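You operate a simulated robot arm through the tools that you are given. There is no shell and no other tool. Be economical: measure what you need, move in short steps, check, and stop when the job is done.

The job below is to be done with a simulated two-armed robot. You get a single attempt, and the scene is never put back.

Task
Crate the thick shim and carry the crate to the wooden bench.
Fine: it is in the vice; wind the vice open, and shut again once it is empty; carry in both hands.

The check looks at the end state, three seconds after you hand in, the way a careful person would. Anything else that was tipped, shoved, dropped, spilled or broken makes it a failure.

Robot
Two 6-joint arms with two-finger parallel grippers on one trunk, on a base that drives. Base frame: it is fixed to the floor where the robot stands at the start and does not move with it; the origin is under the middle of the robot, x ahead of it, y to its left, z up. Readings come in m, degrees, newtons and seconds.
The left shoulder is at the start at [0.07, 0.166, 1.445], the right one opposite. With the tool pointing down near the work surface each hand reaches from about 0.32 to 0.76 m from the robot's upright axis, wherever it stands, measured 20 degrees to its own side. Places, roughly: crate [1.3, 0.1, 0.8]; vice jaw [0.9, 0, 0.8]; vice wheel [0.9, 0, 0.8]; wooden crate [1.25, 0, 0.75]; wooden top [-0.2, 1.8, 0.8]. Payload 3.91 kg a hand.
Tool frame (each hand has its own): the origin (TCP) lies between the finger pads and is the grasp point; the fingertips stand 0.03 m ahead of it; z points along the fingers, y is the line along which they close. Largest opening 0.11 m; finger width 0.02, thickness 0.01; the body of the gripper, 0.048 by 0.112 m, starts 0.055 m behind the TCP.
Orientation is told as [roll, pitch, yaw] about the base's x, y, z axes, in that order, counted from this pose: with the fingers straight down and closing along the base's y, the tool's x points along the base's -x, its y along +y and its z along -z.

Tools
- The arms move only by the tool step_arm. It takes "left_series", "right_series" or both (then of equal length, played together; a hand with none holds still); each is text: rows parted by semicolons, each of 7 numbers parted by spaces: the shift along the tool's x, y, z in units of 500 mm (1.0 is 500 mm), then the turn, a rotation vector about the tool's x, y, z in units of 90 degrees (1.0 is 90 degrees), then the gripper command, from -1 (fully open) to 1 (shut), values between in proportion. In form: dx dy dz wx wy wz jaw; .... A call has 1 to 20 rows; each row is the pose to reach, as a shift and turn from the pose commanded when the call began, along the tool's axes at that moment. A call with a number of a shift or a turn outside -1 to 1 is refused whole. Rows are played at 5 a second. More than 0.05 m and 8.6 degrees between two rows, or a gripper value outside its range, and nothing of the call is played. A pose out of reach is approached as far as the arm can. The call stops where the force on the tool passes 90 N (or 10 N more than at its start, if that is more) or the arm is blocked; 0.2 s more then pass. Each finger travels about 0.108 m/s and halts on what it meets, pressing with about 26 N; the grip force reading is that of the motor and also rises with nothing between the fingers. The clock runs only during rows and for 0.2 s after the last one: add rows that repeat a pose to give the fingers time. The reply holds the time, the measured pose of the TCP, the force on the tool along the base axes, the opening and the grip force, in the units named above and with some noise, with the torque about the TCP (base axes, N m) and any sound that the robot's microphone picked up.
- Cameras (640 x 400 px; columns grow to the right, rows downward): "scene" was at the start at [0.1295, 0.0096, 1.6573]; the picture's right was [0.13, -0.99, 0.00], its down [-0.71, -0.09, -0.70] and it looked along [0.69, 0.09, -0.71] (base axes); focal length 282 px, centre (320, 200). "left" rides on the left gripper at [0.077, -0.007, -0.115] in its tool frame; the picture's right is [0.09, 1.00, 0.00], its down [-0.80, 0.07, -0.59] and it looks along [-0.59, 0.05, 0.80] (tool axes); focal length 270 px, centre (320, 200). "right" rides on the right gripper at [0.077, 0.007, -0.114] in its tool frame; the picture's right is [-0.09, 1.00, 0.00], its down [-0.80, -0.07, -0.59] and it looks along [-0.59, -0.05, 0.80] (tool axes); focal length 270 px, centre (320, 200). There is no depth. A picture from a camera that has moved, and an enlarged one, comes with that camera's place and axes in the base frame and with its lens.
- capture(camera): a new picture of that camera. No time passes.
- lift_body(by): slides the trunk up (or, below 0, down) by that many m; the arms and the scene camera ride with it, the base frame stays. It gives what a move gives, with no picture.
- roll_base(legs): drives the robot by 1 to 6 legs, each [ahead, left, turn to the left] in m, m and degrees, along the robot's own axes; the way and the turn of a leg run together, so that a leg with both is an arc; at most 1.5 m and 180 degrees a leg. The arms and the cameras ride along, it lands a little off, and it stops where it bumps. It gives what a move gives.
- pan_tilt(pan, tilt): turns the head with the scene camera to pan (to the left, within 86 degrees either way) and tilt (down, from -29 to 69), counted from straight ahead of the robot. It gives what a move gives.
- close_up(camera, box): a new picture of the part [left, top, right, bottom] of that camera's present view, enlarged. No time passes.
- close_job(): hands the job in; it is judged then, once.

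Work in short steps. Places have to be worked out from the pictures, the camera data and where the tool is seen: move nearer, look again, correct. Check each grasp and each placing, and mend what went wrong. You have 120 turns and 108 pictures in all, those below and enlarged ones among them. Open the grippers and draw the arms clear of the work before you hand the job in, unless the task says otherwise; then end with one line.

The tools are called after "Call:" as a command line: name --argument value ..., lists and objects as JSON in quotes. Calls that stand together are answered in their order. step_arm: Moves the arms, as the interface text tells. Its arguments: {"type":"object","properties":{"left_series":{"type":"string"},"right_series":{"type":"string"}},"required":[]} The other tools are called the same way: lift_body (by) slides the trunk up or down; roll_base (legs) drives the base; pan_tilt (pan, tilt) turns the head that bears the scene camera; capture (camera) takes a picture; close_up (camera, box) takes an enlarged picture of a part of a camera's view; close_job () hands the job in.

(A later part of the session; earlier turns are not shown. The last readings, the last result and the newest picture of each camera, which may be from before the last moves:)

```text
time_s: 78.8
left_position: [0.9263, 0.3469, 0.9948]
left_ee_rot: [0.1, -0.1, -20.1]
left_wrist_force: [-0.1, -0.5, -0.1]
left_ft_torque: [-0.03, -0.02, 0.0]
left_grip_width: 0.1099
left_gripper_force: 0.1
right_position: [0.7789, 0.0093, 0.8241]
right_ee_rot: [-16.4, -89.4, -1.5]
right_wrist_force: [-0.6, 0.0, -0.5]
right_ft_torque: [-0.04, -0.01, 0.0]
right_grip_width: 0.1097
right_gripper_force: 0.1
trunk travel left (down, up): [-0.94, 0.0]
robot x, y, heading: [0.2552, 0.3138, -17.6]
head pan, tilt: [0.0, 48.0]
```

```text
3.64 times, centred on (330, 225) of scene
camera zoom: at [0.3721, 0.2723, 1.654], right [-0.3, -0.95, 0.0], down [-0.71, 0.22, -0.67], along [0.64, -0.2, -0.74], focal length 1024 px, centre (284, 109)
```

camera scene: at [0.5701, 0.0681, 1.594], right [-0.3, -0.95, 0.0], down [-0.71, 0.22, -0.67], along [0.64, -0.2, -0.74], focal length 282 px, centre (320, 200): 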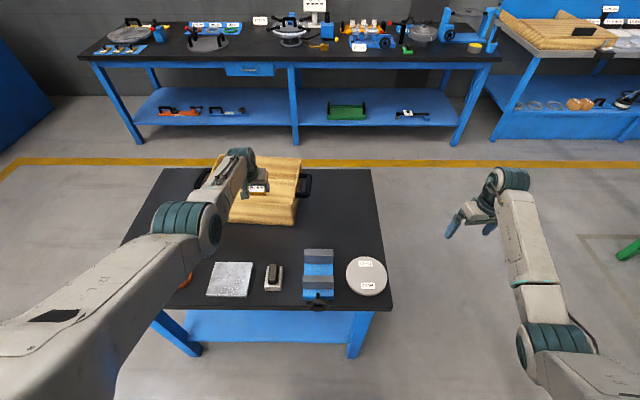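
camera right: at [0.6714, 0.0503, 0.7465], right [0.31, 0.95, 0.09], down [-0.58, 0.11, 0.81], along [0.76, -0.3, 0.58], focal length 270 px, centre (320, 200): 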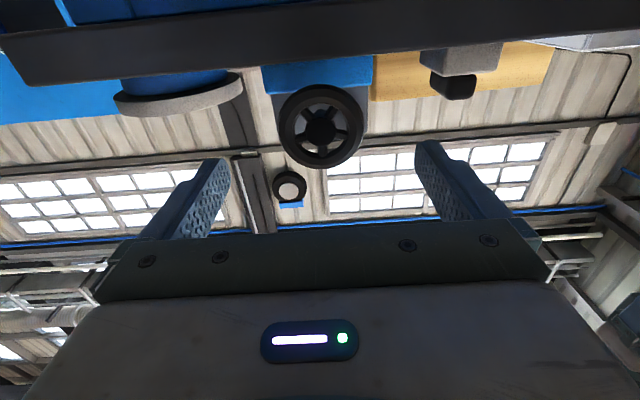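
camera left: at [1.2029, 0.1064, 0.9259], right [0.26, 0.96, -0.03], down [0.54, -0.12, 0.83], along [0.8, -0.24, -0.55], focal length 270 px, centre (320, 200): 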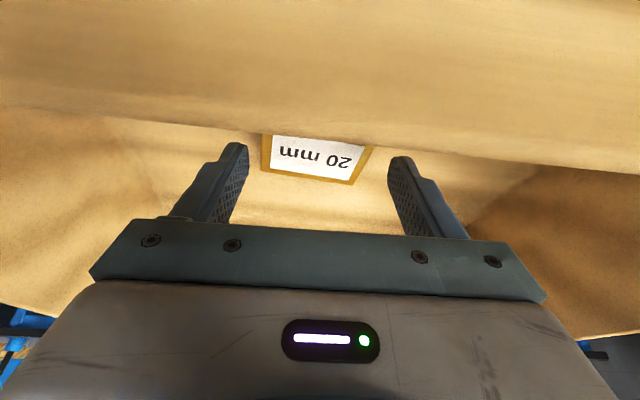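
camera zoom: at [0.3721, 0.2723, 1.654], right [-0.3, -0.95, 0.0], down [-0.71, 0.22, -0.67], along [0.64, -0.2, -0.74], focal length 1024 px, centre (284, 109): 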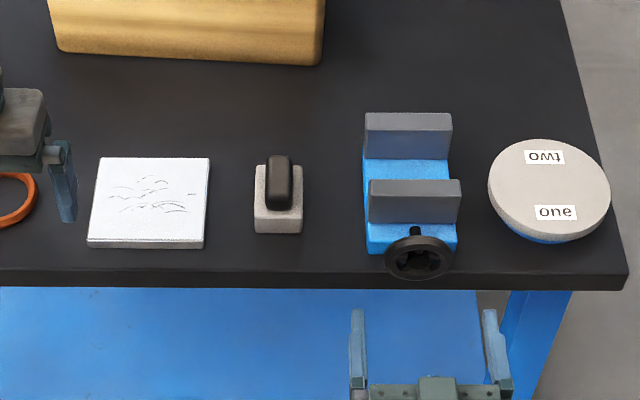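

Wheel centre confirmed at (0.866, -0.0196, 0.822). I advance 67 mm and grip it with the fingertips.

Call:
step_arm --right_series "0.002 -0.001 0.05 0 0 0 -1; 0.003 -0.001 0.1 0 0 0 -1; 0.003 -0.001 0.133 0 0 0 -1; 0.003 -0.001 0.133 0 0 0 -0.2; 0.003 -0.001 0.133 0 0 0 0.4; 0.003 -0.001 0.133 0 0 0 1; 0.003 -0.001 0.133 0 0 0 1"

Call:
step_arm --right_series "0 0 0 0 0 -0.09 1; 0 0 0 0 0 -0.18 1; 0 0 0 0 0 -0.27 1; 0 0 0 0 0 -0.36 1; 0 0 0 0 0 -0.45 1; 0 0 0 0 0 -0.54 1; 0 0 0 0 0 -0.63 1; 0 0 0 0 0 -0.72 1; 0 0 0 0 0 -0.81 1; 0 0 0 0 0 -0.9 1; 0 0 0 0 0 -0.99 1; 0 0 0 0 0 -0.99 1"

Call:
close_up --camera "scene" --box '[260, 170, 400, 280]'

```text
time_s: 80.5
left_position: [0.9272, 0.3476, 0.9937]
left_ee_rot: [-0.2, -0.1, -20.2]
left_wrist_force: [0.4, 0.1, 0.4]
left_ft_torque: [0.04, 0.0, 0.0]
left_grip_width: 0.11
left_gripper_force: 0.1
right_position: [0.8411, -0.0099, 0.821]
right_ee_rot: [-17.0, -89.5, -0.8]
right_wrist_force: [2.9, 4.2, 0.3]
right_ft_torque: [0.07, 0.25, 0.27]
right_grip_width: 0.0676
right_gripper_force: 45.2
trunk travel left (down, up): [-0.94, 0.0]
robot x, y, heading: [0.2511, 0.3092, -17.9]
head pan, tilt: [0.0, 48.0]
```

```text
time_s: 83.0
left_position: [0.921, 0.345, 0.9982]
left_ee_rot: [0.1, -0.3, -20.1]
left_wrist_force: [0.3, -0.4, 0.3]
left_ft_torque: [-0.04, 0.0, -0.02]
left_grip_width: 0.11
left_gripper_force: 0.0
right_position: [0.8415, -0.0148, 0.8266]
right_ee_rot: [-90.0, -0.8, 72.0]
right_wrist_force: [-7.9, -24.8, 29.4]
right_ft_torque: [0.07, -0.22, -0.79]
right_grip_width: 0.0676
right_gripper_force: 44.9
trunk travel left (down, up): [-0.94, 0.0]
robot x, y, heading: [0.2509, 0.317, -17.6]
head pan, tilt: [0.0, 48.0]
```

```text
3.64 times, centred on (330, 225) of scene
camera zoom: at [0.3652, 0.2701, 1.6546], right [-0.3, -0.95, 0.0], down [-0.71, 0.23, -0.67], along [0.64, -0.2, -0.74], focal length 1024 px, centre (284, 109)
```

zoom: 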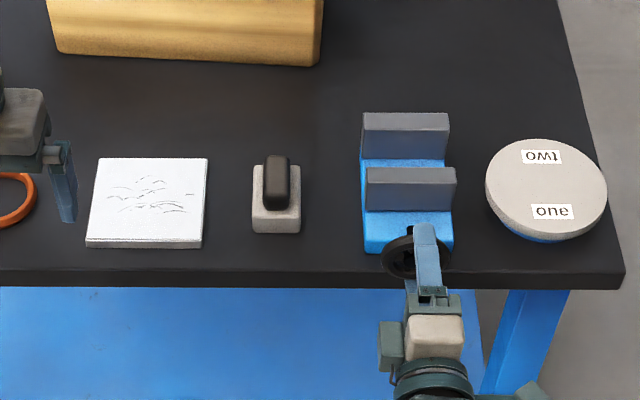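

The jaw followed (about 13 mm per quarter turn), but side forces grew to 38 N. I re-centre slightly (up 4 mm, right 3 mm) and turn on 75°.

Call:
step_arm --right_series "0.006 -0.008 0 0 0 0 1; 0.006 -0.008 0 0 0 -0.09 1; 0.006 -0.008 0 0 0 -0.18 1; 0.006 -0.008 0 0 0 -0.27 1; 0.006 -0.008 0 0 0 -0.36 1; 0.006 -0.008 0 0 0 -0.45 1; 0.006 -0.008 0 0 0 -0.54 1; 0.006 -0.008 0 0 0 -0.63 1; 0.006 -0.008 0 0 0 -0.72 1; 0.006 -0.008 0 0 0 -0.8 1; 0.006 -0.008 0 0 0 -0.8 1"

Call:
close_up --camera "scene" --box '[260, 170, 400, 280]'

```text
time_s: 85.5
left_position: [0.9243, 0.3489, 0.9947]
left_ee_rot: [-0.3, -0.3, -20.0]
left_wrist_force: [-0.4, 0.4, -0.8]
left_ft_torque: [0.01, 0.03, 0.0]
left_grip_width: 0.1101
left_gripper_force: 0.0
right_position: [0.8411, -0.0114, 0.8291]
right_ee_rot: [-90.0, 71.3, 72.5]
right_wrist_force: [5.1, 7.1, 29.3]
right_ft_torque: [-0.08, -0.42, 0.07]
right_grip_width: 0.0676
right_gripper_force: 45.4
trunk travel left (down, up): [-0.94, 0.0]
robot x, y, heading: [0.2522, 0.3082, -17.6]
head pan, tilt: [0.0, 48.0]
```

```text
3.64 times, centred on (330, 225) of scene
camera zoom: at [0.3683, 0.2775, 1.6544], right [-0.3, -0.95, 0.0], down [-0.71, 0.22, -0.67], along [0.64, -0.2, -0.74], focal length 1024 px, centre (284, 109)
```

zoom: 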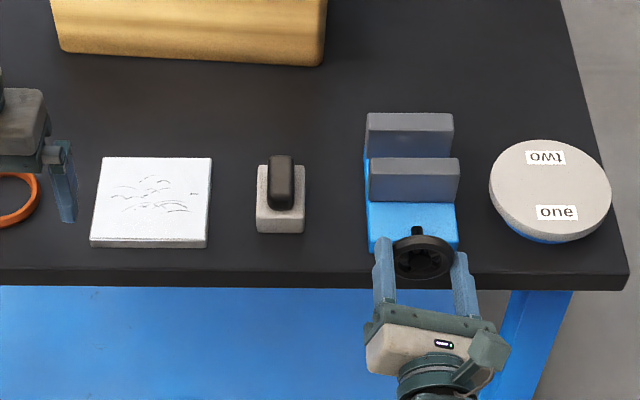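

The jaws are roughly half-way shut. I release, back off 40 mm, and turn the hand back for another stroke.

Call:
step_arm --right_series "0 0 0 0 0 0 -1; 0 0 0 0 0 0 -1; 0 0 0 0 0 0 -1; 0 0 -0.04 0 0 0 -1; 0 0 -0.09 0 0 0 -1; 0 0 -0.09 0 0 0.09 -1; 0 0 -0.09 0 0 0.18 -1; 0 0 -0.09 0 0 0.27 -1; 0 0 -0.09 0 0 0.36 -1; 0 0 -0.09 0 0 0.45 -1; 0 0 -0.09 0 0 0.54 -1; 0 0 -0.09 0 0 0.63 -1; 0 0 -0.09 0 0 0.72 -1; 0 0 -0.09 0 0 0.81 -1; 0 0 -0.09 0 0 0.9 -1; 0 0 -0.09 0 0 0.99 -1; 0 0 -0.09 0 0 0.99 -1"

Call:
step_arm --right_series "0 0 0 0 0 0.09 -1; 0 0 0 0 0 0.18 -1; 0 0 0 0 0 0.27 -1; 0 0 0 0 0 0.36 -1; 0 0 0 0 0 0.45 -1; 0 0 0 0 0 0.54 -1; 0 0 0 0 0 0.63 -1; 0 0 0 0 0 0.72 -1; 0 0 0 0 0 0.8 -1; 0 0 0 0 0 0.8 -1"

Call:
capture --camera "right"

```text
time_s: 89.0
left_position: [0.9264, 0.3466, 0.9938]
left_ee_rot: [0.0, -0.1, -20.1]
left_wrist_force: [0.6, -0.3, 0.1]
left_ft_torque: [0.02, 0.0, 0.02]
left_grip_width: 0.1101
left_gripper_force: 0.0
right_position: [0.799, -0.0009, 0.8245]
right_ee_rot: [-89.4, -18.0, 72.0]
right_wrist_force: [0.7, -0.3, -0.8]
right_ft_torque: [0.0, 0.01, 0.01]
right_grip_width: 0.1102
right_gripper_force: 0.1
trunk travel left (down, up): [-0.94, 0.0]
robot x, y, heading: [0.2511, 0.3103, -17.7]
head pan, tilt: [0.0, 48.0]
```

```text
time_s: 91.2
left_position: [0.9262, 0.3472, 0.9945]
left_ee_rot: [0.1, -0.1, -20.1]
left_wrist_force: [0.1, -0.6, 0.1]
left_ft_torque: [-0.03, -0.03, 0.0]
left_grip_width: 0.1099
left_gripper_force: 0.1
right_position: [0.7994, -0.0021, 0.8251]
right_ee_rot: [-7.3, -89.5, -10.4]
right_wrist_force: [-0.8, 0.6, -0.8]
right_ft_torque: [0.01, -0.03, 0.0]
right_grip_width: 0.11
right_gripper_force: 0.1
trunk travel left (down, up): [-0.94, 0.0]
robot x, y, heading: [0.2511, 0.3134, -17.6]
head pan, tilt: [0.0, 48.0]
```

```text
42 pictures are left
camera right: at [0.6919, 0.04, 0.749], right [0.31, 0.95, 0.09], down [-0.58, 0.11, 0.81], along [0.76, -0.3, 0.58], focal length 270 px, centre (320, 200)
```

right: 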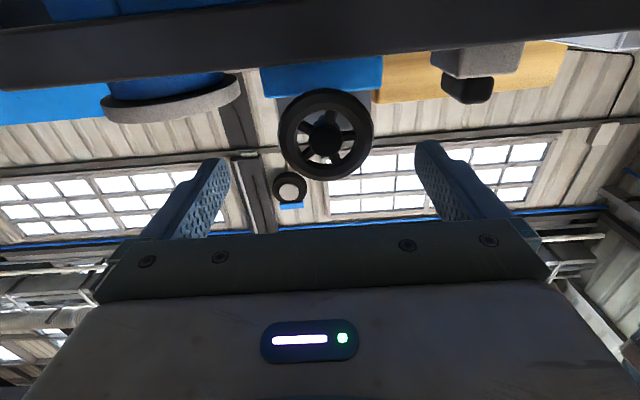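

The wheel is 5 mm to the left of the hand's axis; I correct, advance, grip and turn the first 90° of the second stroke.

Call:
step_arm --right_series "0.004 0.011 0.04 0 0 0 -1; 0.004 0.011 0.086 0 0 0 -1; 0.004 0.011 0.086 0 0 0 -0.2; 0.004 0.011 0.086 0 0 0 0.4; 0.004 0.011 0.086 0 0 0 1; 0.004 0.011 0.086 0 0 0 1; 0.004 0.011 0.086 0 0 -0.09 1; 0.004 0.011 0.086 0 0 -0.18 1; 0.004 0.011 0.086 0 0 -0.27 1; 0.004 0.011 0.086 0 0 -0.36 1; 0.004 0.011 0.086 0 0 -0.45 1; 0.004 0.011 0.086 0 0 -0.54 1; 0.004 0.011 0.086 0 0 -0.63 1; 0.004 0.011 0.086 0 0 -0.72 1; 0.004 0.011 0.086 0 0 -0.81 1; 0.004 0.011 0.086 0 0 -0.9 1; 0.004 0.011 0.086 0 0 -0.99 1; 0.004 0.011 0.086 0 0 -0.99 1"

Call:
close_up --camera "scene" --box '[260, 170, 400, 280]'

```text
time_s: 95.0
left_position: [0.9235, 0.3432, 0.996]
left_ee_rot: [0.2, 0.0, -20.1]
left_wrist_force: [-0.2, -0.2, -0.3]
left_ft_torque: [0.03, 0.0, -0.04]
left_grip_width: 0.1102
left_gripper_force: 0.1
right_position: [0.8429, -0.0142, 0.8243]
right_ee_rot: [-89.9, -0.7, 72.1]
right_wrist_force: [4.7, -32.0, 22.2]
right_ft_torque: [0.09, 0.07, -0.97]
right_grip_width: 0.0652
right_gripper_force: 45.1
trunk travel left (down, up): [-0.94, 0.0]
robot x, y, heading: [0.2498, 0.3119, -17.7]
head pan, tilt: [0.0, 48.0]
```

```text
3.64 times, centred on (330, 225) of scene
camera zoom: at [0.3693, 0.2677, 1.6541], right [-0.3, -0.95, 0.0], down [-0.71, 0.23, -0.67], along [0.64, -0.2, -0.74], focal length 1024 px, centre (284, 109)
```

zoom: 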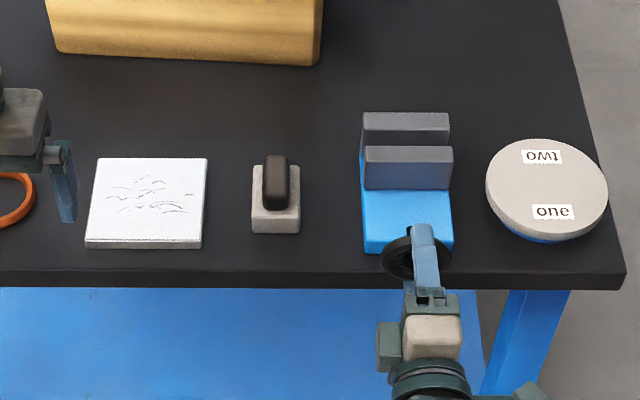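

Closing well (14 px of gap left). I ease 4 mm to the right and up 2 mm and turn another 75°.

Call:
step_arm --right_series "0.008 -0.005 0 0 0 0 1; 0.008 -0.005 0 0 0 -0.09 1; 0.008 -0.005 0 0 0 -0.18 1; 0.008 -0.005 0 0 0 -0.27 1; 0.008 -0.005 0 0 0 -0.36 1; 0.008 -0.005 0 0 0 -0.45 1; 0.008 -0.005 0 0 0 -0.54 1; 0.008 -0.005 0 0 0 -0.63 1; 0.008 -0.005 0 0 0 -0.72 1; 0.008 -0.005 0 0 0 -0.8 1; 0.008 -0.005 0 0 0 -0.8 1"

Call:
close_up --camera "scene" --box '[290, 180, 370, 260]'

```text
time_s: 97.5
left_position: [0.9249, 0.3476, 0.9947]
left_ee_rot: [-0.1, -0.1, -19.9]
left_wrist_force: [-0.7, -0.4, 0.4]
left_ft_torque: [0.01, 0.03, -0.04]
left_grip_width: 0.1099
left_gripper_force: 0.2
right_position: [0.8428, -0.0121, 0.8281]
right_ee_rot: [-89.4, 71.2, 73.0]
right_wrist_force: [12.7, 2.7, 23.6]
right_ft_torque: [-0.28, -0.97, -0.72]
right_grip_width: 0.0656
right_gripper_force: 45.3
trunk travel left (down, up): [-0.94, 0.0]
robot x, y, heading: [0.2488, 0.3126, -17.8]
head pan, tilt: [0.0, 48.0]
```

```text
5.00 times, centred on (330, 220) of scene
camera zoom: at [0.3709, 0.2757, 1.6542], right [-0.3, -0.95, 0.0], down [-0.71, 0.22, -0.67], along [0.64, -0.2, -0.74], focal length 1408 px, centre (270, 100)
```

zoom: 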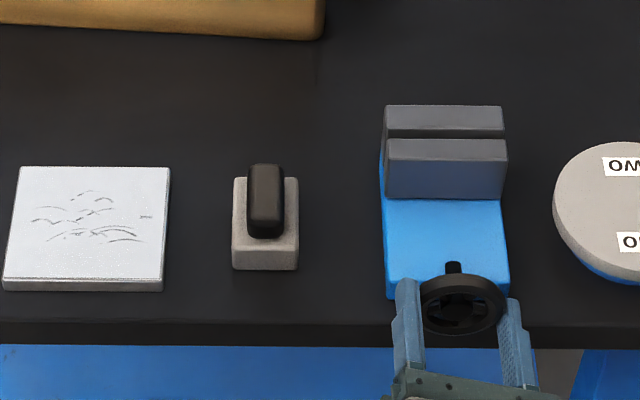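

About 9 mm of gap remains. One more stroke: release, back off, turn back.

Call:
step_arm --right_series "0 0 0 0 0 0 -1; 0 0 0 0 0 0 -1; 0 0 0 0 0 0 -1; 0 0 -0.04 0 0 0 -1; 0 0 -0.09 0 0 0 -1; 0 0 -0.09 0 0 0.09 -1; 0 0 -0.09 0 0 0.18 -1; 0 0 -0.09 0 0 0.27 -1; 0 0 -0.09 0 0 0.36 -1; 0 0 -0.09 0 0 0.45 -1; 0 0 -0.09 0 0 0.54 -1; 0 0 -0.09 0 0 0.63 -1; 0 0 -0.09 0 0 0.72 -1; 0 0 -0.09 0 0 0.81 -1; 0 0 -0.09 0 0 0.9 -1; 0 0 -0.09 0 0 0.99 -1; 0 0 -0.09 0 0 0.99 -1"

Call:
step_arm --right_series "0 0 0 0 0 0.09 -1; 0 0 0 0 0 0.18 -1; 0 0 0 0 0 0.27 -1; 0 0 0 0 0 0.36 -1; 0 0 0 0 0 0.45 -1; 0 0 0 0 0 0.54 -1; 0 0 0 0 0 0.63 -1; 0 0 0 0 0 0.72 -1; 0 0 0 0 0 0.8 -1; 0 0 0 0 0 0.8 -1"

Call:
capture --camera "right"

```text
time_s: 101.0
left_position: [0.9255, 0.3463, 0.9939]
left_ee_rot: [0.0, 0.0, -20.1]
left_wrist_force: [-0.5, -0.4, 0.3]
left_ft_torque: [0.0, 0.0, 0.02]
left_grip_width: 0.11
left_gripper_force: 0.0
right_position: [0.7973, 0.0009, 0.8269]
right_ee_rot: [-89.4, -17.9, 72.0]
right_wrist_force: [-0.6, 0.2, 0.5]
right_ft_torque: [0.02, 0.03, 0.02]
right_grip_width: 0.11
right_gripper_force: 0.1
trunk travel left (down, up): [-0.94, 0.0]
robot x, y, heading: [0.2507, 0.3123, -17.5]
head pan, tilt: [0.0, 48.0]
```

```text
time_s: 103.2
left_position: [0.9258, 0.347, 0.9933]
left_ee_rot: [0.1, -0.1, -20.1]
left_wrist_force: [0.1, 0.5, 0.1]
left_ft_torque: [-0.06, -0.04, 0.0]
left_grip_width: 0.1099
left_gripper_force: 0.1
right_position: [0.7979, 0.001, 0.8254]
right_ee_rot: [-6.3, -89.3, -11.5]
right_wrist_force: [0.6, 0.2, -0.2]
right_ft_torque: [-0.02, -0.01, 0.03]
right_grip_width: 0.1099
right_gripper_force: 0.0
trunk travel left (down, up): [-0.94, 0.0]
robot x, y, heading: [0.2519, 0.3124, -17.6]
head pan, tilt: [0.0, 48.0]
```

```text
39 pictures are left
camera right: at [0.6904, 0.0428, 0.7492], right [0.31, 0.95, 0.09], down [-0.58, 0.11, 0.81], along [0.76, -0.3, 0.58], focal length 270 px, centre (320, 200)
```

right: 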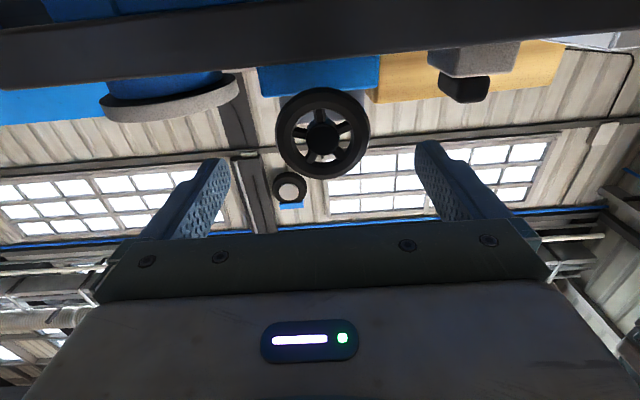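

Aligned within 2 mm. I regrip and turn until it tightens.

Call:
step_arm --right_series "0.004 0.003 0.04 0 0 0 -1; 0.004 0.003 0.088 0 0 0 -1; 0.004 0.003 0.088 0 0 0 -0.2; 0.004 0.003 0.088 0 0 0 0.4; 0.004 0.003 0.088 0 0 0 1; 0.004 0.003 0.088 0 0 0 1; 0.004 0.003 0.088 0 0 -0.09 1; 0.004 0.003 0.088 0 0 -0.18 1; 0.004 0.003 0.088 0 0 -0.27 1; 0.004 0.003 0.088 0 0 -0.36 1; 0.004 0.003 0.088 0 0 -0.45 1; 0.004 0.003 0.088 0 0 -0.54 1; 0.004 0.003 0.088 0 0 -0.63 1; 0.004 0.003 0.088 0 0 -0.72 1; 0.004 0.003 0.088 0 0 -0.81 1; 0.004 0.003 0.088 0 0 -0.9 1; 0.004 0.003 0.088 0 0 -0.99 1; 0.004 0.003 0.088 0 0 -0.99 1"

Call:
close_up --camera "scene" --box '[290, 180, 370, 260]'

```text
time_s: 107.0
left_position: [0.9253, 0.3458, 0.9957]
left_ee_rot: [0.0, -0.1, -20.1]
left_wrist_force: [0.2, 0.9, 0.9]
left_ft_torque: [0.01, 0.0, 0.01]
left_grip_width: 0.11
left_gripper_force: 0.0
right_position: [0.8404, -0.0116, 0.8264]
right_ee_rot: [-89.7, -0.7, 72.0]
right_wrist_force: [1.1, -7.7, 14.6]
right_ft_torque: [1.11, -1.05, -0.36]
right_grip_width: 0.0677
right_gripper_force: 45.0
trunk travel left (down, up): [-0.94, 0.0]
robot x, y, heading: [0.2553, 0.3137, -17.7]
head pan, tilt: [0.0, 48.0]
```

```text
5.00 times, centred on (330, 220) of scene
camera zoom: at [0.37, 0.2721, 1.6543], right [-0.3, -0.95, 0.0], down [-0.71, 0.22, -0.67], along [0.64, -0.2, -0.74], focal length 1408 px, centre (270, 100)
```

zoom: 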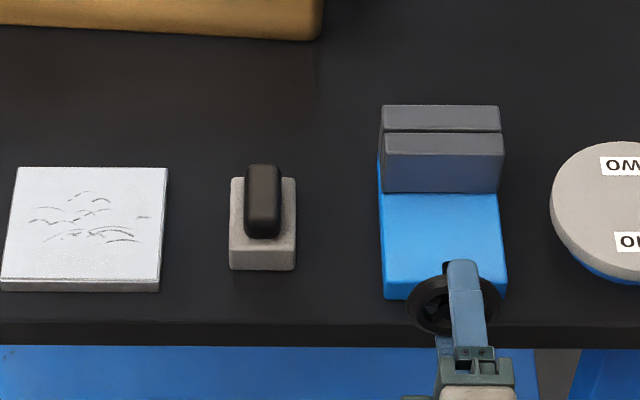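

Torque reached 1.5 Nm and the jaws seem to meet. I try 30° more to be sure it's shut, then compare.

Call:
step_arm --right_series "0 0 0 0 0 -0.09 1; 0 0 0 0 0 -0.18 1; 0 0 0 0 0 -0.27 1; 0 0 0 0 0 -0.34 1; 0 0 0 0 0 -0.34 1"

Call:
close_up --camera "scene" --box '[320, 190, 360, 225]'

```text
time_s: 108.2
left_position: [0.9252, 0.3479, 0.9942]
left_ee_rot: [-0.1, -0.2, -20.0]
left_wrist_force: [0.2, -0.6, 0.4]
left_ft_torque: [0.0, -0.01, -0.01]
left_grip_width: 0.11
left_gripper_force: 0.0
right_position: [0.8391, -0.009, 0.8253]
right_ee_rot: [-89.6, 29.9, 72.4]
right_wrist_force: [6.0, 1.4, 21.2]
right_ft_torque: [1.11, -0.94, 0.27]
right_grip_width: 0.0677
right_gripper_force: 45.3
trunk travel left (down, up): [-0.94, 0.0]
robot x, y, heading: [0.2494, 0.3112, -17.6]
head pan, tilt: [0.0, 48.0]
```

```text
11.43 times, centred on (340, 208) of scene
camera zoom: at [0.3698, 0.275, 1.6543], right [-0.3, -0.95, 0.0], down [-0.71, 0.22, -0.67], along [0.64, -0.2, -0.74], focal length 3218 px, centre (91, 114)
```

zoom: 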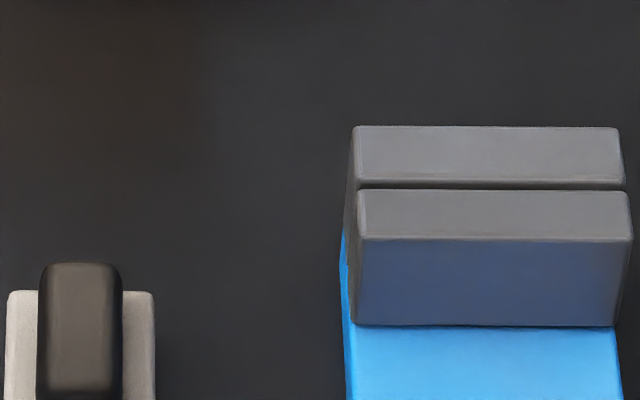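

Firm stop at 1.5 Nm with the jaws meeting: the vice is shut. I open just a little, back off, then open and unwind the hand.

Call:
step_arm --right_series "0 0 0 0 0 0 -0.4; 0 0 0 0 0 0 -0.4; 0 0 -0.03 0 0 0 -0.4; 0 0 -0.08 0 0 0 -0.4; 0 0 -0.16 0 0 0 -1; 0 0 -0.24 0 0 0 -1; 0 0 -0.24 0 0 0.09 -1; 0 0 -0.24 0 0 0.18 -1; 0 0 -0.24 0 0 0.27 -1; 0 0 -0.24 0 0 0.36 -1; 0 0 -0.24 0 0 0.45 -1; 0 0 -0.24 0 0 0.54 -1; 0 0 -0.24 0 0 0.63 -1; 0 0 -0.24 0 0 0.72 -1; 0 0 -0.24 0 0 0.81 -1; 0 0 -0.24 0 0 0.9 -1; 0 0 -0.24 0 0 0.99 -1; 0 0 -0.24 0 0 0.99 -1"

Call:
step_arm --right_series "0 0 0 0 0 0.09 -1; 0 0 0 0 0 0.18 -1; 0 0 0 0 0 0.27 -1; 0 0 0 0 0 0.33 -1; 0 0 0 0 0 0.33 -1"

Call:
capture --camera "scene"

```text
time_s: 112.0
left_position: [0.9252, 0.3466, 0.9941]
left_ee_rot: [0.0, -0.1, -20.0]
left_wrist_force: [-0.8, 0.5, 0.3]
left_ft_torque: [0.01, -0.01, -0.03]
left_grip_width: 0.1097
left_gripper_force: 0.1
right_position: [0.7262, 0.0264, 0.8246]
right_ee_rot: [-88.9, -59.3, 71.1]
right_wrist_force: [-0.8, 0.1, 0.2]
right_ft_torque: [0.02, -0.02, -0.01]
right_grip_width: 0.11
right_gripper_force: 0.1
trunk travel left (down, up): [-0.94, 0.0]
robot x, y, heading: [0.252, 0.3121, -17.6]
head pan, tilt: [0.0, 48.0]
```

```text
time_s: 113.2
left_position: [0.9256, 0.3456, 0.994]
left_ee_rot: [0.0, -0.1, -20.1]
left_wrist_force: [0.4, 0.9, 0.8]
left_ft_torque: [-0.04, -0.04, 0.01]
left_grip_width: 0.11
left_gripper_force: 0.0
right_position: [0.726, 0.024, 0.8239]
right_ee_rot: [-59.8, -88.9, 42.1]
right_wrist_force: [0.2, 0.0, -0.4]
right_ft_torque: [0.0, -0.02, 0.0]
right_grip_width: 0.1099
right_gripper_force: 0.0
trunk travel left (down, up): [-0.94, 0.0]
robot x, y, heading: [0.247, 0.3141, -17.6]
head pan, tilt: [0.0, 48.0]
```

```text
36 pictures are left
camera scene: at [0.3726, 0.2727, 1.6539], right [-0.3, -0.95, 0.0], down [-0.71, 0.22, -0.67], along [0.64, -0.2, -0.74], focal length 282 px, centre (320, 200)
```

scene: 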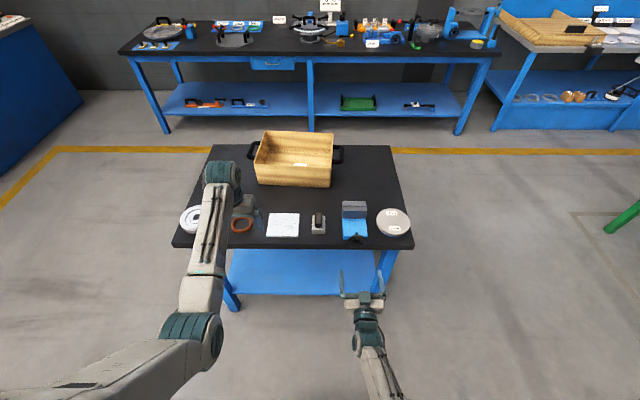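

The vice is shut and clear. Now the crate: I study its handles from here before choosing the two-hand grip.

Call:
close_up --camera "scene" --box '[235, 115, 355, 200]'

```text
4.71 times, centred on (295, 158) of scene
camera zoom: at [0.3726, 0.2727, 1.6539], right [-0.3, -0.95, 0.0], down [-0.71, 0.22, -0.67], along [0.64, -0.2, -0.74], focal length 1325 px, centre (438, 400)
```

zoom: 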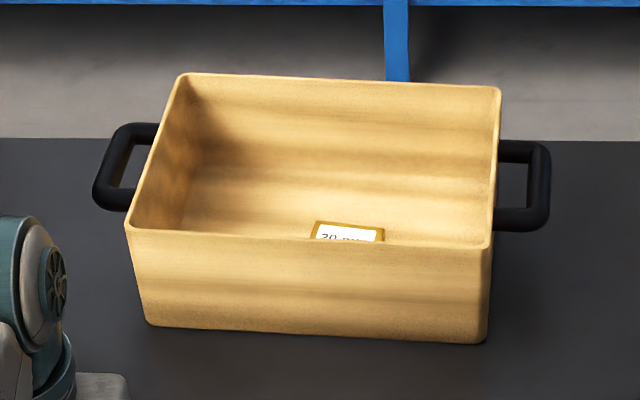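

The crate (yaw about -21.5°, centre (1.349, 0.078), rim z 0.90) has handle bars at about (1.422, 0.265, 0.873) and (1.276, -0.108, 0.873). I first back the base away from the table, and then bring the right hand down along the reverse of its first path to unwind its wrist.

Call:
roll_base --legs '[[-0.35, 0, 0]]'

Call:
step_arm --right_series "-0.028 -0.028 0.011 0 0.083 0 -1; -0.056 -0.056 0.023 0 0.167 0 -1; -0.085 -0.085 0.034 0 0.25 0 -1; -0.113 -0.113 0.045 0 0.333 0 -1; -0.141 -0.141 0.057 0 0.417 0 -1; -0.169 -0.169 0.068 0 0.5 0 -1; -0.197 -0.197 0.079 0 0.583 0 -1; -0.225 -0.225 0.091 0 0.667 0 -1; -0.254 -0.254 0.102 0 0.75 0 -1; -0.282 -0.282 0.113 0 0.833 0 -1; -0.31 -0.31 0.125 0 0.917 0 -1; -0.338 -0.34 0.136 0 1 0 -1; -0.338 -0.34 0.136 0 1 0 -1"

```text
time_s: 115.5
left_position: [0.5969, 0.4509, 0.9933]
left_ee_rot: [-0.2, 0.0, -20.1]
left_wrist_force: [1.1, -0.6, -0.3]
left_ft_torque: [0.02, -0.02, -0.04]
left_grip_width: 0.1101
left_gripper_force: 0.0
right_position: [0.397, 0.1292, 0.8227]
right_ee_rot: [-58.9, -88.8, 40.9]
right_wrist_force: [0.5, 1.0, 1.1]
right_ft_torque: [-0.02, 0.02, 0.01]
right_grip_width: 0.1097
right_gripper_force: 0.1
trunk travel left (down, up): [-0.94, 0.0]
robot x, y, heading: [-0.0803, 0.4156, -17.5]
head pan, tilt: [0.0, 48.0]
```

```text
time_s: 118.3
left_position: [0.5949, 0.4504, 0.9948]
left_ee_rot: [0.0, 0.0, -20.0]
left_wrist_force: [-0.3, -0.1, -1.3]
left_ft_torque: [0.0, 0.01, 0.04]
left_grip_width: 0.11
left_gripper_force: 0.1
right_position: [0.4625, 0.0737, 0.9715]
right_ee_rot: [-6.0, -0.1, -24.1]
right_wrist_force: [0.6, -0.3, 0.0]
right_ft_torque: [-0.04, -0.03, 0.03]
right_grip_width: 0.11
right_gripper_force: 0.0
right hand out of reach, approached as far as the arm can: row 3, 4, 5, 6, 7, 8, 9, 10, 11, 12, 13
trunk travel left (down, up): [-0.94, 0.0]
robot x, y, heading: [-0.0786, 0.4174, -17.6]
head pan, tilt: [0.0, 48.0]
```

The hand came down with a different wrist posture. I test: move outward 0.12 m while levelling.

Call:
step_arm --right_series "0 -0.06 -0.01 -0.017 0 -0.018 -1; 0 -0.12 -0.02 -0.033 0 -0.036 -1; 0 -0.18 -0.03 -0.05 0 -0.054 -1; 0 -0.24 -0.04 -0.067 0 -0.072 -1; 0 -0.24 -0.04 -0.067 0 -0.072 -1"

Call:
capture --camera "scene"

```text
time_s: 119.5
left_position: [0.5956, 0.451, 0.9942]
left_ee_rot: [0.0, -0.2, -20.1]
left_wrist_force: [0.6, -0.2, -0.1]
left_ft_torque: [-0.02, 0.0, 0.0]
left_grip_width: 0.1101
left_gripper_force: 0.0
right_position: [0.4628, 0.0726, 0.97]
right_ee_rot: [-6.0, -0.2, -24.1]
right_wrist_force: [-0.5, -0.6, 0.7]
right_ft_torque: [-0.01, -0.02, 0.0]
right_grip_width: 0.1101
right_gripper_force: 0.1
right hand out of reach, approached as far as the arm can: row 1, 2, 3, 4, 5
trunk travel left (down, up): [-0.94, 0.0]
robot x, y, heading: [-0.0796, 0.4161, -17.5]
head pan, tilt: [0.0, 48.0]
```

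```text
34 pictures are left
camera scene: at [0.0423, 0.3775, 1.6539], right [-0.3, -0.95, 0.0], down [-0.71, 0.23, -0.67], along [0.64, -0.2, -0.74], focal length 282 px, centre (320, 200)
```

scene: 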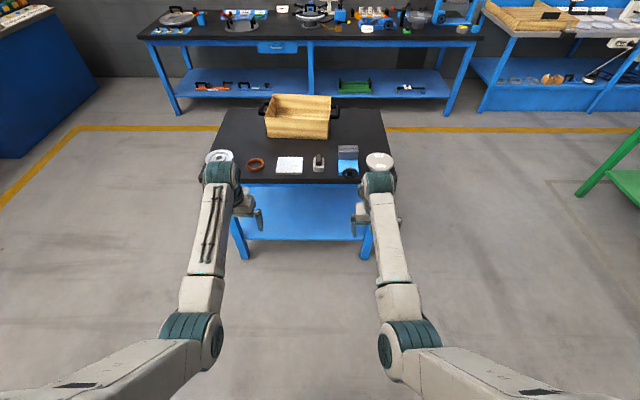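

The forearm roll is evidently at its end: only outward-pointing tilts remain free. I swing the hand in a cone to unwind it: first tilt it outward 55° while moving it right.

Call:
step_arm --right_series "0 -0.04 -0.02 0.08 0 0 -1; 0 -0.08 -0.04 0.16 0 0 -1; 0 -0.12 -0.06 0.24 0 0 -1; 0 -0.16 -0.08 0.32 0 0 -1; 0 -0.2 -0.1 0.4 0 0 -1; 0 -0.24 -0.1 0.48 0 0 -1; 0 -0.28 -0.1 0.56 0 0 -1; 0 -0.32 -0.1 0.62 0 0 -1; 0 -0.32 -0.1 0.62 0 0 -1"

```text
time_s: 121.5
left_position: [0.5958, 0.4518, 0.9943]
left_ee_rot: [-0.1, -0.1, -20.0]
left_wrist_force: [0.7, 0.4, -0.2]
left_ft_torque: [-0.01, 0.02, 0.01]
left_grip_width: 0.1099
left_gripper_force: 0.0
right_position: [0.4377, -0.0674, 0.992]
right_ee_rot: [-62.0, -0.4, -24.3]
right_wrist_force: [-1.0, -0.6, -0.1]
right_ft_torque: [-0.02, 0.0, -0.01]
right_grip_width: 0.1102
right_gripper_force: 0.0
right hand out of reach, approached as far as the arm can: row 1, 2, 3, 4, 5, 6, 7, 8, 9
trunk travel left (down, up): [-0.94, 0.0]
robot x, y, heading: [-0.0807, 0.4166, -17.5]
head pan, tilt: [0.0, 48.0]
```

It follows. Now I swing the hand from pointing right round to pointing forward.

Call:
step_arm --right_series "0 0 0 0 -0.079 -0.042 -1; 0 0 0 0 -0.157 -0.083 -1; 0 0 0 0 -0.236 -0.125 -1; 0 0 0 0 -0.314 -0.167 -1; 0 0 0 0 -0.393 -0.209 -1; 0 0 0 0 -0.472 -0.25 -1; 0 0 0 0 -0.55 -0.292 -1; 0 0 0 0 -0.629 -0.334 -1; 0 0 0 0 -0.707 -0.375 -1; 0 0 0 0 -0.786 -0.417 -1; 0 0 0 0 -0.786 -0.417 -1"

```text
time_s: 123.9
left_position: [0.5947, 0.4516, 0.9941]
left_ee_rot: [-0.1, -0.1, -20.1]
left_wrist_force: [-0.5, -0.1, -0.6]
left_ft_torque: [0.02, 0.01, 0.02]
left_grip_width: 0.1101
left_gripper_force: 0.1
right_position: [0.4854, -0.0748, 0.8089]
right_ee_rot: [-65.8, -0.9, 53.8]
right_wrist_force: [0.1, -0.1, 0.0]
right_ft_torque: [-0.01, -0.01, -0.01]
right_grip_width: 0.11
right_gripper_force: 0.0
right hand out of reach, approached as far as the arm can: row 1, 2, 3, 4, 5, 6, 7, 8, 9, 10, 11
trunk travel left (down, up): [-0.94, 0.0]
robot x, y, heading: [-0.0807, 0.4152, -17.6]
head pan, tilt: [0.0, 48.0]
```

Orientation swung to forward-right with the hand low. I raise it 0.15 m and roll it 90° about its axis so the camera side is down.

Call:
step_arm --right_series "0 -0.027 -0.012 0 0 0.09 -1; 0 -0.055 -0.025 0 0 0.18 -1; 0 -0.082 -0.037 0 0 0.27 -1; 0 -0.11 -0.049 0 0 0.36 -1; 0 -0.137 -0.062 0 0 0.45 -1; 0 -0.164 -0.074 0 0 0.54 -1; 0 -0.192 -0.086 0 0 0.63 -1; 0 -0.219 -0.098 0 0 0.72 -1; 0 -0.247 -0.111 0 0 0.81 -1; 0 -0.274 -0.123 0 0 0.9 -1; 0 -0.274 -0.123 0 0 0.99 -1; 0 -0.274 -0.123 0 0 0.99 -1"

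```text
time_s: 126.5
left_position: [0.5958, 0.4509, 0.9942]
left_ee_rot: [0.0, 0.0, -20.1]
left_wrist_force: [0.3, -0.2, -0.2]
left_ft_torque: [-0.01, -0.01, 0.0]
left_grip_width: 0.1098
left_gripper_force: 0.0
right_position: [0.4832, -0.0771, 0.9569]
right_ee_rot: [0.6, -65.8, -36.3]
right_wrist_force: [0.5, -0.4, 0.5]
right_ft_torque: [0.0, 0.02, 0.02]
right_grip_width: 0.1099
right_gripper_force: 0.1
right hand out of reach, approached as far as the arm can: row 2, 3, 4
trunk travel left (down, up): [-0.94, 0.0]
robot x, y, heading: [-0.0777, 0.4146, -17.7]
head pan, tilt: [0.0, 48.0]
```

Good: roll 0, pitch -66°. I pitch down to -10° and see whether it stays free.

Call:
step_arm --right_series "0 0 0 0 0.09 0 -1; 0 0 0 0 0.18 0 -1; 0 0 0 0 0.27 0 -1; 0 0 0 0 0.36 0 -1; 0 0 0 0 0.45 0 -1; 0 0 0 0 0.54 0 -1; 0 0 0 0 0.62 0 -1; 0 0 0 0 0.62 0 -1"

Call:
step_arm --right_series "0 0 0 0 0 -0.09 -1; 0 0 0 0 0 -0.18 -1; 0 0 0 0 0 -0.2 -1; 0 -0.05 0 0 0 -0.2 -1; 0 0.05 0 0 0 -0.2 -1; 0 0.05 0 0 0 -0.2 -1"

```text
time_s: 128.3
left_position: [0.5947, 0.4516, 0.9947]
left_ee_rot: [0.1, -0.2, -20.0]
left_wrist_force: [1.0, 0.5, -0.1]
left_ft_torque: [-0.01, 0.01, -0.04]
left_grip_width: 0.11
left_gripper_force: 0.0
right_position: [0.4986, 0.0144, 0.9586]
right_ee_rot: [-6.1, -12.6, -35.8]
right_wrist_force: [0.2, 0.7, -0.6]
right_ft_torque: [-0.01, 0.01, 0.02]
right_grip_width: 0.1102
right_gripper_force: 0.0
right hand out of reach, approached as far as the arm can: row 3, 4, 5, 6, 7, 8
trunk travel left (down, up): [-0.94, 0.0]
robot x, y, heading: [-0.0822, 0.4186, -17.4]
head pan, tilt: [0.0, 48.0]
```

```text
time_s: 129.7
left_position: [0.5952, 0.4512, 0.9944]
left_ee_rot: [0.0, -0.2, -20.0]
left_wrist_force: [-0.8, -0.2, -0.2]
left_ft_torque: [0.02, 0.0, 0.02]
left_grip_width: 0.1103
left_gripper_force: 0.0
right_position: [0.5174, 0.0322, 0.9491]
right_ee_rot: [-9.4, -10.6, -21.2]
right_wrist_force: [0.1, 0.2, 0.1]
right_ft_torque: [-0.01, -0.03, 0.05]
right_grip_width: 0.1098
right_gripper_force: 0.1
right hand out of reach, approached as far as the arm can: row 2, 3, 4, 5, 6
trunk travel left (down, up): [-0.94, 0.0]
robot x, y, heading: [-0.0756, 0.419, -17.7]
head pan, tilt: [0.0, 48.0]
```

The wrist re-wound since the hand passed on the outer side of the forearm. I repeat the cone, but this time bring the hand fully forward and low before pitching. First tilt outward again.

Call:
step_arm --right_series "0 -0.03 0 0.09 0 0 -1; 0 -0.06 0 0.18 0 0 -1; 0 -0.09 0 0.27 0 0 -1; 0 -0.12 0 0.36 0 0 -1; 0 -0.15 0 0.45 0 0 -1; 0 -0.18 0 0.54 0 0 -1; 0 -0.2 0 0.63 0 0 -1; 0 -0.2 0 0.72 0 0 -1; 0 -0.2 0 0.8 0 0 -1; 0 -0.2 0 0.8 0 0 -1"

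```text
time_s: 131.9
left_position: [0.5958, 0.4505, 0.9947]
left_ee_rot: [0.0, -0.1, -20.1]
left_wrist_force: [-0.4, -0.4, -0.1]
left_ft_torque: [-0.02, 0.02, -0.01]
left_grip_width: 0.1095
left_gripper_force: 0.0
right_position: [0.4749, -0.0583, 0.9685]
right_ee_rot: [-81.5, -10.4, -21.4]
right_wrist_force: [0.2, 0.8, 0.0]
right_ft_torque: [0.01, -0.02, 0.01]
right_grip_width: 0.11
right_gripper_force: 0.2
right hand out of reach, approached as far as the arm can: row 9, 10
trunk travel left (down, up): [-0.94, 0.0]
robot x, y, heading: [-0.08, 0.4153, -17.7]
head pan, tilt: [0.0, 48.0]
```

Now swing 85° round to forward, lowering to z≈0.83.

Call:
step_arm --right_series "0.015 0.023 0.003 -0.015 -0.084 -0.012 -1; 0.031 0.046 0.007 -0.031 -0.167 -0.025 -1; 0.046 0.068 0.01 -0.046 -0.251 -0.037 -1; 0.061 0.091 0.014 -0.062 -0.334 -0.05 -1; 0.076 0.114 0.017 -0.077 -0.418 -0.062 -1; 0.092 0.137 0.021 -0.093 -0.501 -0.075 -1; 0.107 0.16 0.024 -0.108 -0.585 -0.087 -1; 0.122 0.183 0.028 -0.124 -0.668 -0.1 -1; 0.137 0.205 0.031 -0.139 -0.752 -0.112 -1; 0.153 0.228 0.035 -0.155 -0.835 -0.125 -1; 0.168 0.251 0.038 -0.17 -0.919 -0.137 -1; 0.168 0.251 0.038 -0.17 -0.919 -0.137 -1"

```text
time_s: 134.5
left_position: [0.5964, 0.4515, 0.9941]
left_ee_rot: [-0.2, -0.1, -20.1]
left_wrist_force: [-0.6, 0.3, 0.4]
left_ft_torque: [-0.02, -0.02, -0.01]
left_grip_width: 0.1102
left_gripper_force: 0.1
right_position: [0.4212, -0.0363, 0.828]
right_ee_rot: [-81.6, -10.5, 63.9]
right_wrist_force: [-0.1, 0.0, 0.4]
right_ft_torque: [-0.01, 0.02, -0.01]
right_grip_width: 0.1102
right_gripper_force: 0.0
trunk travel left (down, up): [-0.94, 0.0]
robot x, y, heading: [-0.0805, 0.418, -17.6]
head pan, tilt: [0.0, 48.0]
```

No limit this time. I roll +90° (camera side down), and then test 45° beyond, which the wound-up wrist could not do.

Call:
step_arm --right_series "0 0 0 0 0 0.09 -1; 0 0 0 0 0 0.18 -1; 0 0 0 0 0 0.27 -1; 0 0 0 0 0 0.36 -1; 0 0 0 0 0 0.45 -1; 0 0 0 0 0 0.54 -1; 0 0 0 0 0 0.63 -1; 0 0 0 0 0 0.72 -1; 0 0 0 0 0 0.81 -1; 0 0 0 0 0 0.9 -1; 0 0 0 0 0 0.99 -1; 0 0 0 0 0 0.99 -1"

Call:
step_arm --right_series "0 0 0 0 0 0.09 -1; 0 0 0 0 0 0.18 -1; 0 0 0 0 0 0.27 -1; 0 0 0 0 0 0.36 -1; 0 0 0 0 0 0.45 -1; 0 0 0 0 0 0.45 -1"

```text
time_s: 137.1
left_position: [0.5963, 0.4515, 0.9943]
left_ee_rot: [0.0, 0.0, -20.1]
left_wrist_force: [0.7, -1.1, 0.3]
left_ft_torque: [0.01, 0.01, -0.03]
left_grip_width: 0.11
left_gripper_force: 0.0
right_position: [0.4215, -0.0366, 0.8281]
right_ee_rot: [49.8, -77.3, -75.3]
right_wrist_force: [0.5, -0.1, 0.4]
right_ft_torque: [0.0, -0.01, 0.02]
right_grip_width: 0.1099
right_gripper_force: 0.0
trunk travel left (down, up): [-0.94, 0.0]
robot x, y, heading: [-0.0803, 0.4162, -17.4]
head pan, tilt: [0.0, 48.0]
```

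```text
time_s: 138.5
left_position: [0.5965, 0.451, 0.9948]
left_ee_rot: [0.1, -0.1, -20.0]
left_wrist_force: [0.2, -0.3, 1.2]
left_ft_torque: [0.0, 0.0, -0.01]
left_grip_width: 0.1102
left_gripper_force: 0.0
right_position: [0.4197, -0.0377, 0.8276]
right_ee_rot: [79.4, -39.2, -107.9]
right_wrist_force: [0.4, 0.2, -0.1]
right_ft_torque: [-0.02, 0.04, -0.01]
right_grip_width: 0.1101
right_gripper_force: 0.1
trunk travel left (down, up): [-0.94, 0.0]
robot x, y, heading: [-0.0811, 0.4193, -17.5]
head pan, tilt: [0.0, 48.0]
```

The wrist is unwound. I level the roll, then pitch down while rising 0.16 m.

Call:
step_arm --right_series "0 0 0 0 0 -0.09 -1; 0 0 0 0 0 -0.18 -1; 0 0 0 0 0 -0.27 -1; 0 0 0 0 0 -0.36 -1; 0 0 0 0 0 -0.45 -1; 0 0 0 0 0 -0.54 -1; 0 0 0 0 0 -0.56 -1; 0 0 0 0 0 -0.56 -1"

Call:
step_arm --right_series "-0.03 0 0 0 0.09 0 -1; -0.06 0 0 0 0.18 0 -1; -0.1 0 0 0 0.27 0 -1; -0.14 0 0 0 0.36 0 -1; -0.18 0 0 0 0.45 0 -1; -0.22 0 0 0 0.54 0 -1; -0.26 0 0 0 0.63 0 -1; -0.3 0 0 0 0.72 0 -1; -0.33 0 0 0 0.72 0 -1; -0.33 0 0 0 0.72 0 -1"

```text
time_s: 140.3
left_position: [0.5956, 0.4501, 0.9932]
left_ee_rot: [0.0, -0.1, -20.0]
left_wrist_force: [-1.0, -0.4, -0.4]
left_ft_torque: [0.0, -0.01, -0.01]
left_grip_width: 0.1101
left_gripper_force: 0.0
right_position: [0.4203, -0.0367, 0.8277]
right_ee_rot: [-1.7, -81.8, -22.9]
right_wrist_force: [-0.4, 0.0, 0.6]
right_ft_torque: [-0.02, 0.03, -0.02]
right_grip_width: 0.11
right_gripper_force: 0.0
trunk travel left (down, up): [-0.94, 0.0]
robot x, y, heading: [-0.0778, 0.4182, -17.6]
head pan, tilt: [0.0, 48.0]
```

```text
time_s: 142.5
left_position: [0.5952, 0.451, 0.9958]
left_ee_rot: [-0.1, 0.0, -20.2]
left_wrist_force: [-0.4, 0.0, 0.5]
left_ft_torque: [0.03, -0.01, 0.02]
left_grip_width: 0.1096
left_gripper_force: 0.0
right_position: [0.4604, 0.0465, 0.9959]
right_ee_rot: [-4.2, -17.8, -25.8]
right_wrist_force: [0.4, 0.1, -0.4]
right_ft_torque: [0.03, 0.02, 0.01]
right_grip_width: 0.1101
right_gripper_force: 0.1
right hand out of reach, approached as far as the arm can: row 1, 2, 3, 4, 5, 6, 7, 8, 9, 10
trunk travel left (down, up): [-0.94, 0.0]
robot x, y, heading: [-0.0791, 0.4154, -17.5]
head pan, tilt: [0.0, 48.0]
```

Pure downward poses remain awkward for the right wrist. The handle grip needs a forward pitch of about 35° at a larger distance, so I test that pose directly.

Call:
step_arm --right_series "-0.06 -0.005 0.004 -0.012 -0.05 -0.022 -1; -0.12 -0.01 0.008 -0.024 -0.1 -0.045 -1; -0.18 -0.015 0.013 -0.036 -0.15 -0.067 -1; -0.247 -0.02 0.017 -0.047 -0.19 -0.089 -1; -0.247 -0.02 0.017 -0.047 -0.19 -0.089 -1"

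Call:
capture --camera "scene"

```text
time_s: 143.7
left_position: [0.5957, 0.4515, 0.994]
left_ee_rot: [-0.1, 0.0, -20.2]
left_wrist_force: [-0.1, -0.4, -0.6]
left_ft_torque: [0.0, -0.01, -0.03]
left_grip_width: 0.11
left_gripper_force: 0.0
right_position: [0.5948, 0.0165, 1.0019]
right_ee_rot: [-5.2, -34.8, -19.4]
right_wrist_force: [-0.3, 0.0, -0.4]
right_ft_torque: [0.03, -0.01, -0.05]
right_grip_width: 0.11
right_gripper_force: 0.1
right hand out of reach, approached as far as the arm can: row 1, 2, 3, 4, 5
trunk travel left (down, up): [-0.94, 0.0]
robot x, y, heading: [-0.0809, 0.4157, -17.7]
head pan, tilt: [0.0, 48.0]
```

```text
33 pictures are left
camera scene: at [0.0421, 0.3777, 1.654], right [-0.3, -0.95, 0.0], down [-0.71, 0.22, -0.67], along [0.64, -0.2, -0.74], focal length 282 px, centre (320, 200)
```

scene: 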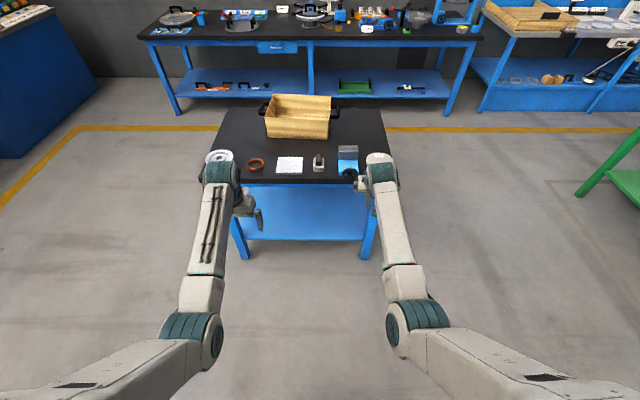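

The forearm itself is rolled over (its cables no longer face up). I redo the cone and use a picture to check the forearm before pitching. First tilt outward.

Call:
step_arm --right_series "0.02 -0.02 0 0.068 0 -0.048 -1; 0.04 -0.04 0 0.137 0 -0.095 -1; 0.06 -0.06 0 0.205 0 -0.143 -1; 0.08 -0.08 0 0.273 0 -0.19 -1; 0.1 -0.1 0 0.342 0 -0.238 -1; 0.12 -0.12 0 0.41 0 -0.285 -1; 0.14 -0.14 0 0.478 0 -0.333 -1; 0.16 -0.16 0 0.546 0 -0.38 -1; 0.18 -0.18 0 0.615 0 -0.428 -1; 0.2 -0.2 0 0.683 0 -0.475 -1; 0.2 -0.2 0 0.683 0 -0.475 -1"

```text
time_s: 146.1
left_position: [0.5952, 0.4513, 0.9944]
left_ee_rot: [-0.2, -0.1, -20.1]
left_wrist_force: [-0.5, 0.0, -0.5]
left_ft_torque: [-0.02, 0.01, 0.0]
left_grip_width: 0.1097
left_gripper_force: 0.0
right_position: [0.4795, -0.0479, 0.953]
right_ee_rot: [-81.1, -6.1, 11.9]
right_wrist_force: [-0.4, -0.3, -0.5]
right_ft_torque: [-0.01, 0.01, 0.01]
right_grip_width: 0.11
right_gripper_force: 0.0
right hand out of reach, approached as far as the arm can: row 1, 2, 3, 4, 5
trunk travel left (down, up): [-0.94, 0.0]
robot x, y, heading: [-0.0799, 0.4151, -17.8]
head pan, tilt: [0.0, 48.0]
```

Swing about the vertical by 48° to nearly forward, lowering to z≈0.83; then a picture.

Call:
step_arm --right_series "0.02 0.035 -0.003 -0.008 -0.075 -0.012 -1; 0.04 0.07 -0.006 -0.016 -0.149 -0.023 -1; 0.055 0.105 -0.009 -0.024 -0.224 -0.035 -1; 0.075 0.14 -0.012 -0.032 -0.299 -0.047 -1; 0.095 0.175 -0.016 -0.04 -0.374 -0.058 -1; 0.11 0.21 -0.019 -0.048 -0.448 -0.07 -1; 0.13 0.244 -0.022 -0.056 -0.523 -0.082 -1; 0.13 0.244 -0.022 -0.056 -0.523 -0.082 -1"

Call:
step_arm --right_series "0 0 0 0 0 0.09 -1; 0 0 0 0 0 0.18 -1; 0 0 0 0 0 0.27 -1; 0 0 0 0 0 0.36 -1; 0 0 0 0 0 0.45 -1; 0 0 0 0 0 0.54 -1; 0 0 0 0 0 0.63 -1; 0 0 0 0 0 0.72 -1; 0 0 0 0 0 0.81 -1; 0 0 0 0 0 0.9 -1; 0 0 0 0 0 0.9 -1"

Call:
pan_tilt --pan -20 --tilt 55

Call:
capture --camera "scene"

```text
time_s: 147.9
left_position: [0.597, 0.4512, 0.9952]
left_ee_rot: [-0.1, -0.1, -20.1]
left_wrist_force: [-0.8, 0.1, -0.1]
left_ft_torque: [0.01, -0.03, 0.03]
left_grip_width: 0.1101
left_gripper_force: 0.0
right_position: [0.4236, -0.0291, 0.8274]
right_ee_rot: [-81.1, -6.1, 60.0]
right_wrist_force: [-0.9, 0.0, -0.8]
right_ft_torque: [0.03, -0.01, 0.01]
right_grip_width: 0.1101
right_gripper_force: 0.1
trunk travel left (down, up): [-0.94, 0.0]
robot x, y, heading: [-0.0806, 0.4191, -17.7]
head pan, tilt: [0.0, 48.0]
```

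```text
time_s: 150.3
left_position: [0.5958, 0.4498, 0.9945]
left_ee_rot: [0.1, -0.1, -20.1]
left_wrist_force: [-0.2, 0.6, 0.0]
left_ft_torque: [-0.03, 0.03, 0.01]
left_grip_width: 0.1103
left_gripper_force: 0.0
right_position: [0.4236, -0.0307, 0.8287]
right_ee_rot: [-16.9, -80.8, -11.9]
right_wrist_force: [0.4, -0.1, -0.7]
right_ft_torque: [0.0, 0.01, -0.01]
right_grip_width: 0.1099
right_gripper_force: 0.1
trunk travel left (down, up): [-0.94, 0.0]
robot x, y, heading: [-0.0797, 0.4148, -17.5]
head pan, tilt: [0.0, 48.0]
```

```text
time_s: 151.1
left_position: [0.5944, 0.4495, 0.9932]
left_ee_rot: [0.1, -0.1, -20.1]
left_wrist_force: [0.6, 0.1, 0.6]
left_ft_torque: [-0.05, 0.03, 0.0]
left_grip_width: 0.1101
left_gripper_force: 0.0
right_position: [0.4242, -0.0297, 0.8288]
right_ee_rot: [-17.4, -80.7, -11.5]
right_wrist_force: [-0.2, -0.8, -0.6]
right_ft_torque: [0.0, 0.0, 0.04]
right_grip_width: 0.1101
right_gripper_force: 0.0
trunk travel left (down, up): [-0.94, 0.0]
robot x, y, heading: [-0.078, 0.4165, -17.6]
head pan, tilt: [-20.0, 55.0]
```

```text
32 pictures are left
camera scene: at [0.0243, 0.3574, 1.6447], right [-0.61, -0.79, 0.0], down [-0.65, 0.5, -0.57], along [0.45, -0.35, -0.82], focal length 282 px, centre (320, 200)
```

scene: 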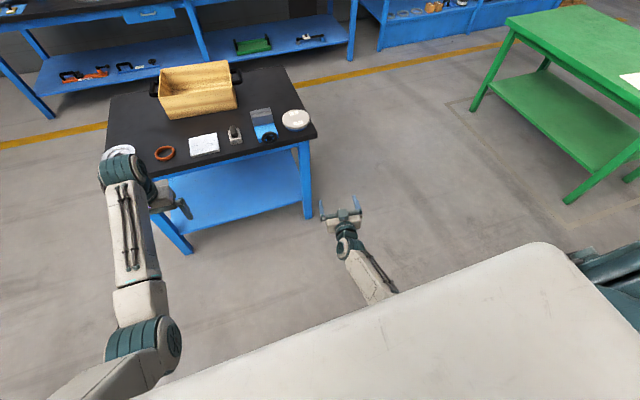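

I zoom to see the forearm's heading and cables.

Call:
close_up --camera "scene" --box '[300, 190, 420, 310]'

```text
3.33 times, centred on (360, 250) of scene
camera zoom: at [0.0243, 0.3574, 1.6447], right [-0.61, -0.79, 0.0], down [-0.65, 0.5, -0.57], along [0.45, -0.35, -0.82], focal length 939 px, centre (187, 33)
```

zoom: 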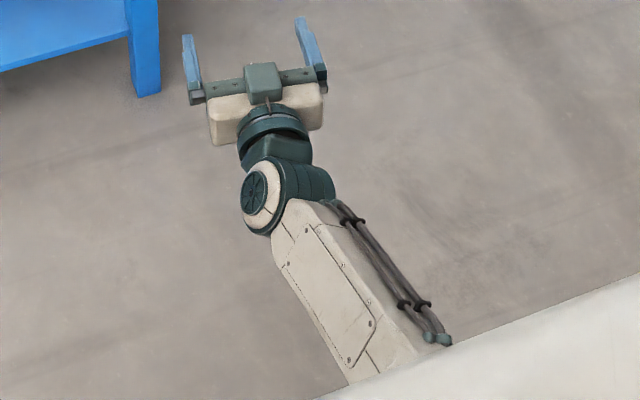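

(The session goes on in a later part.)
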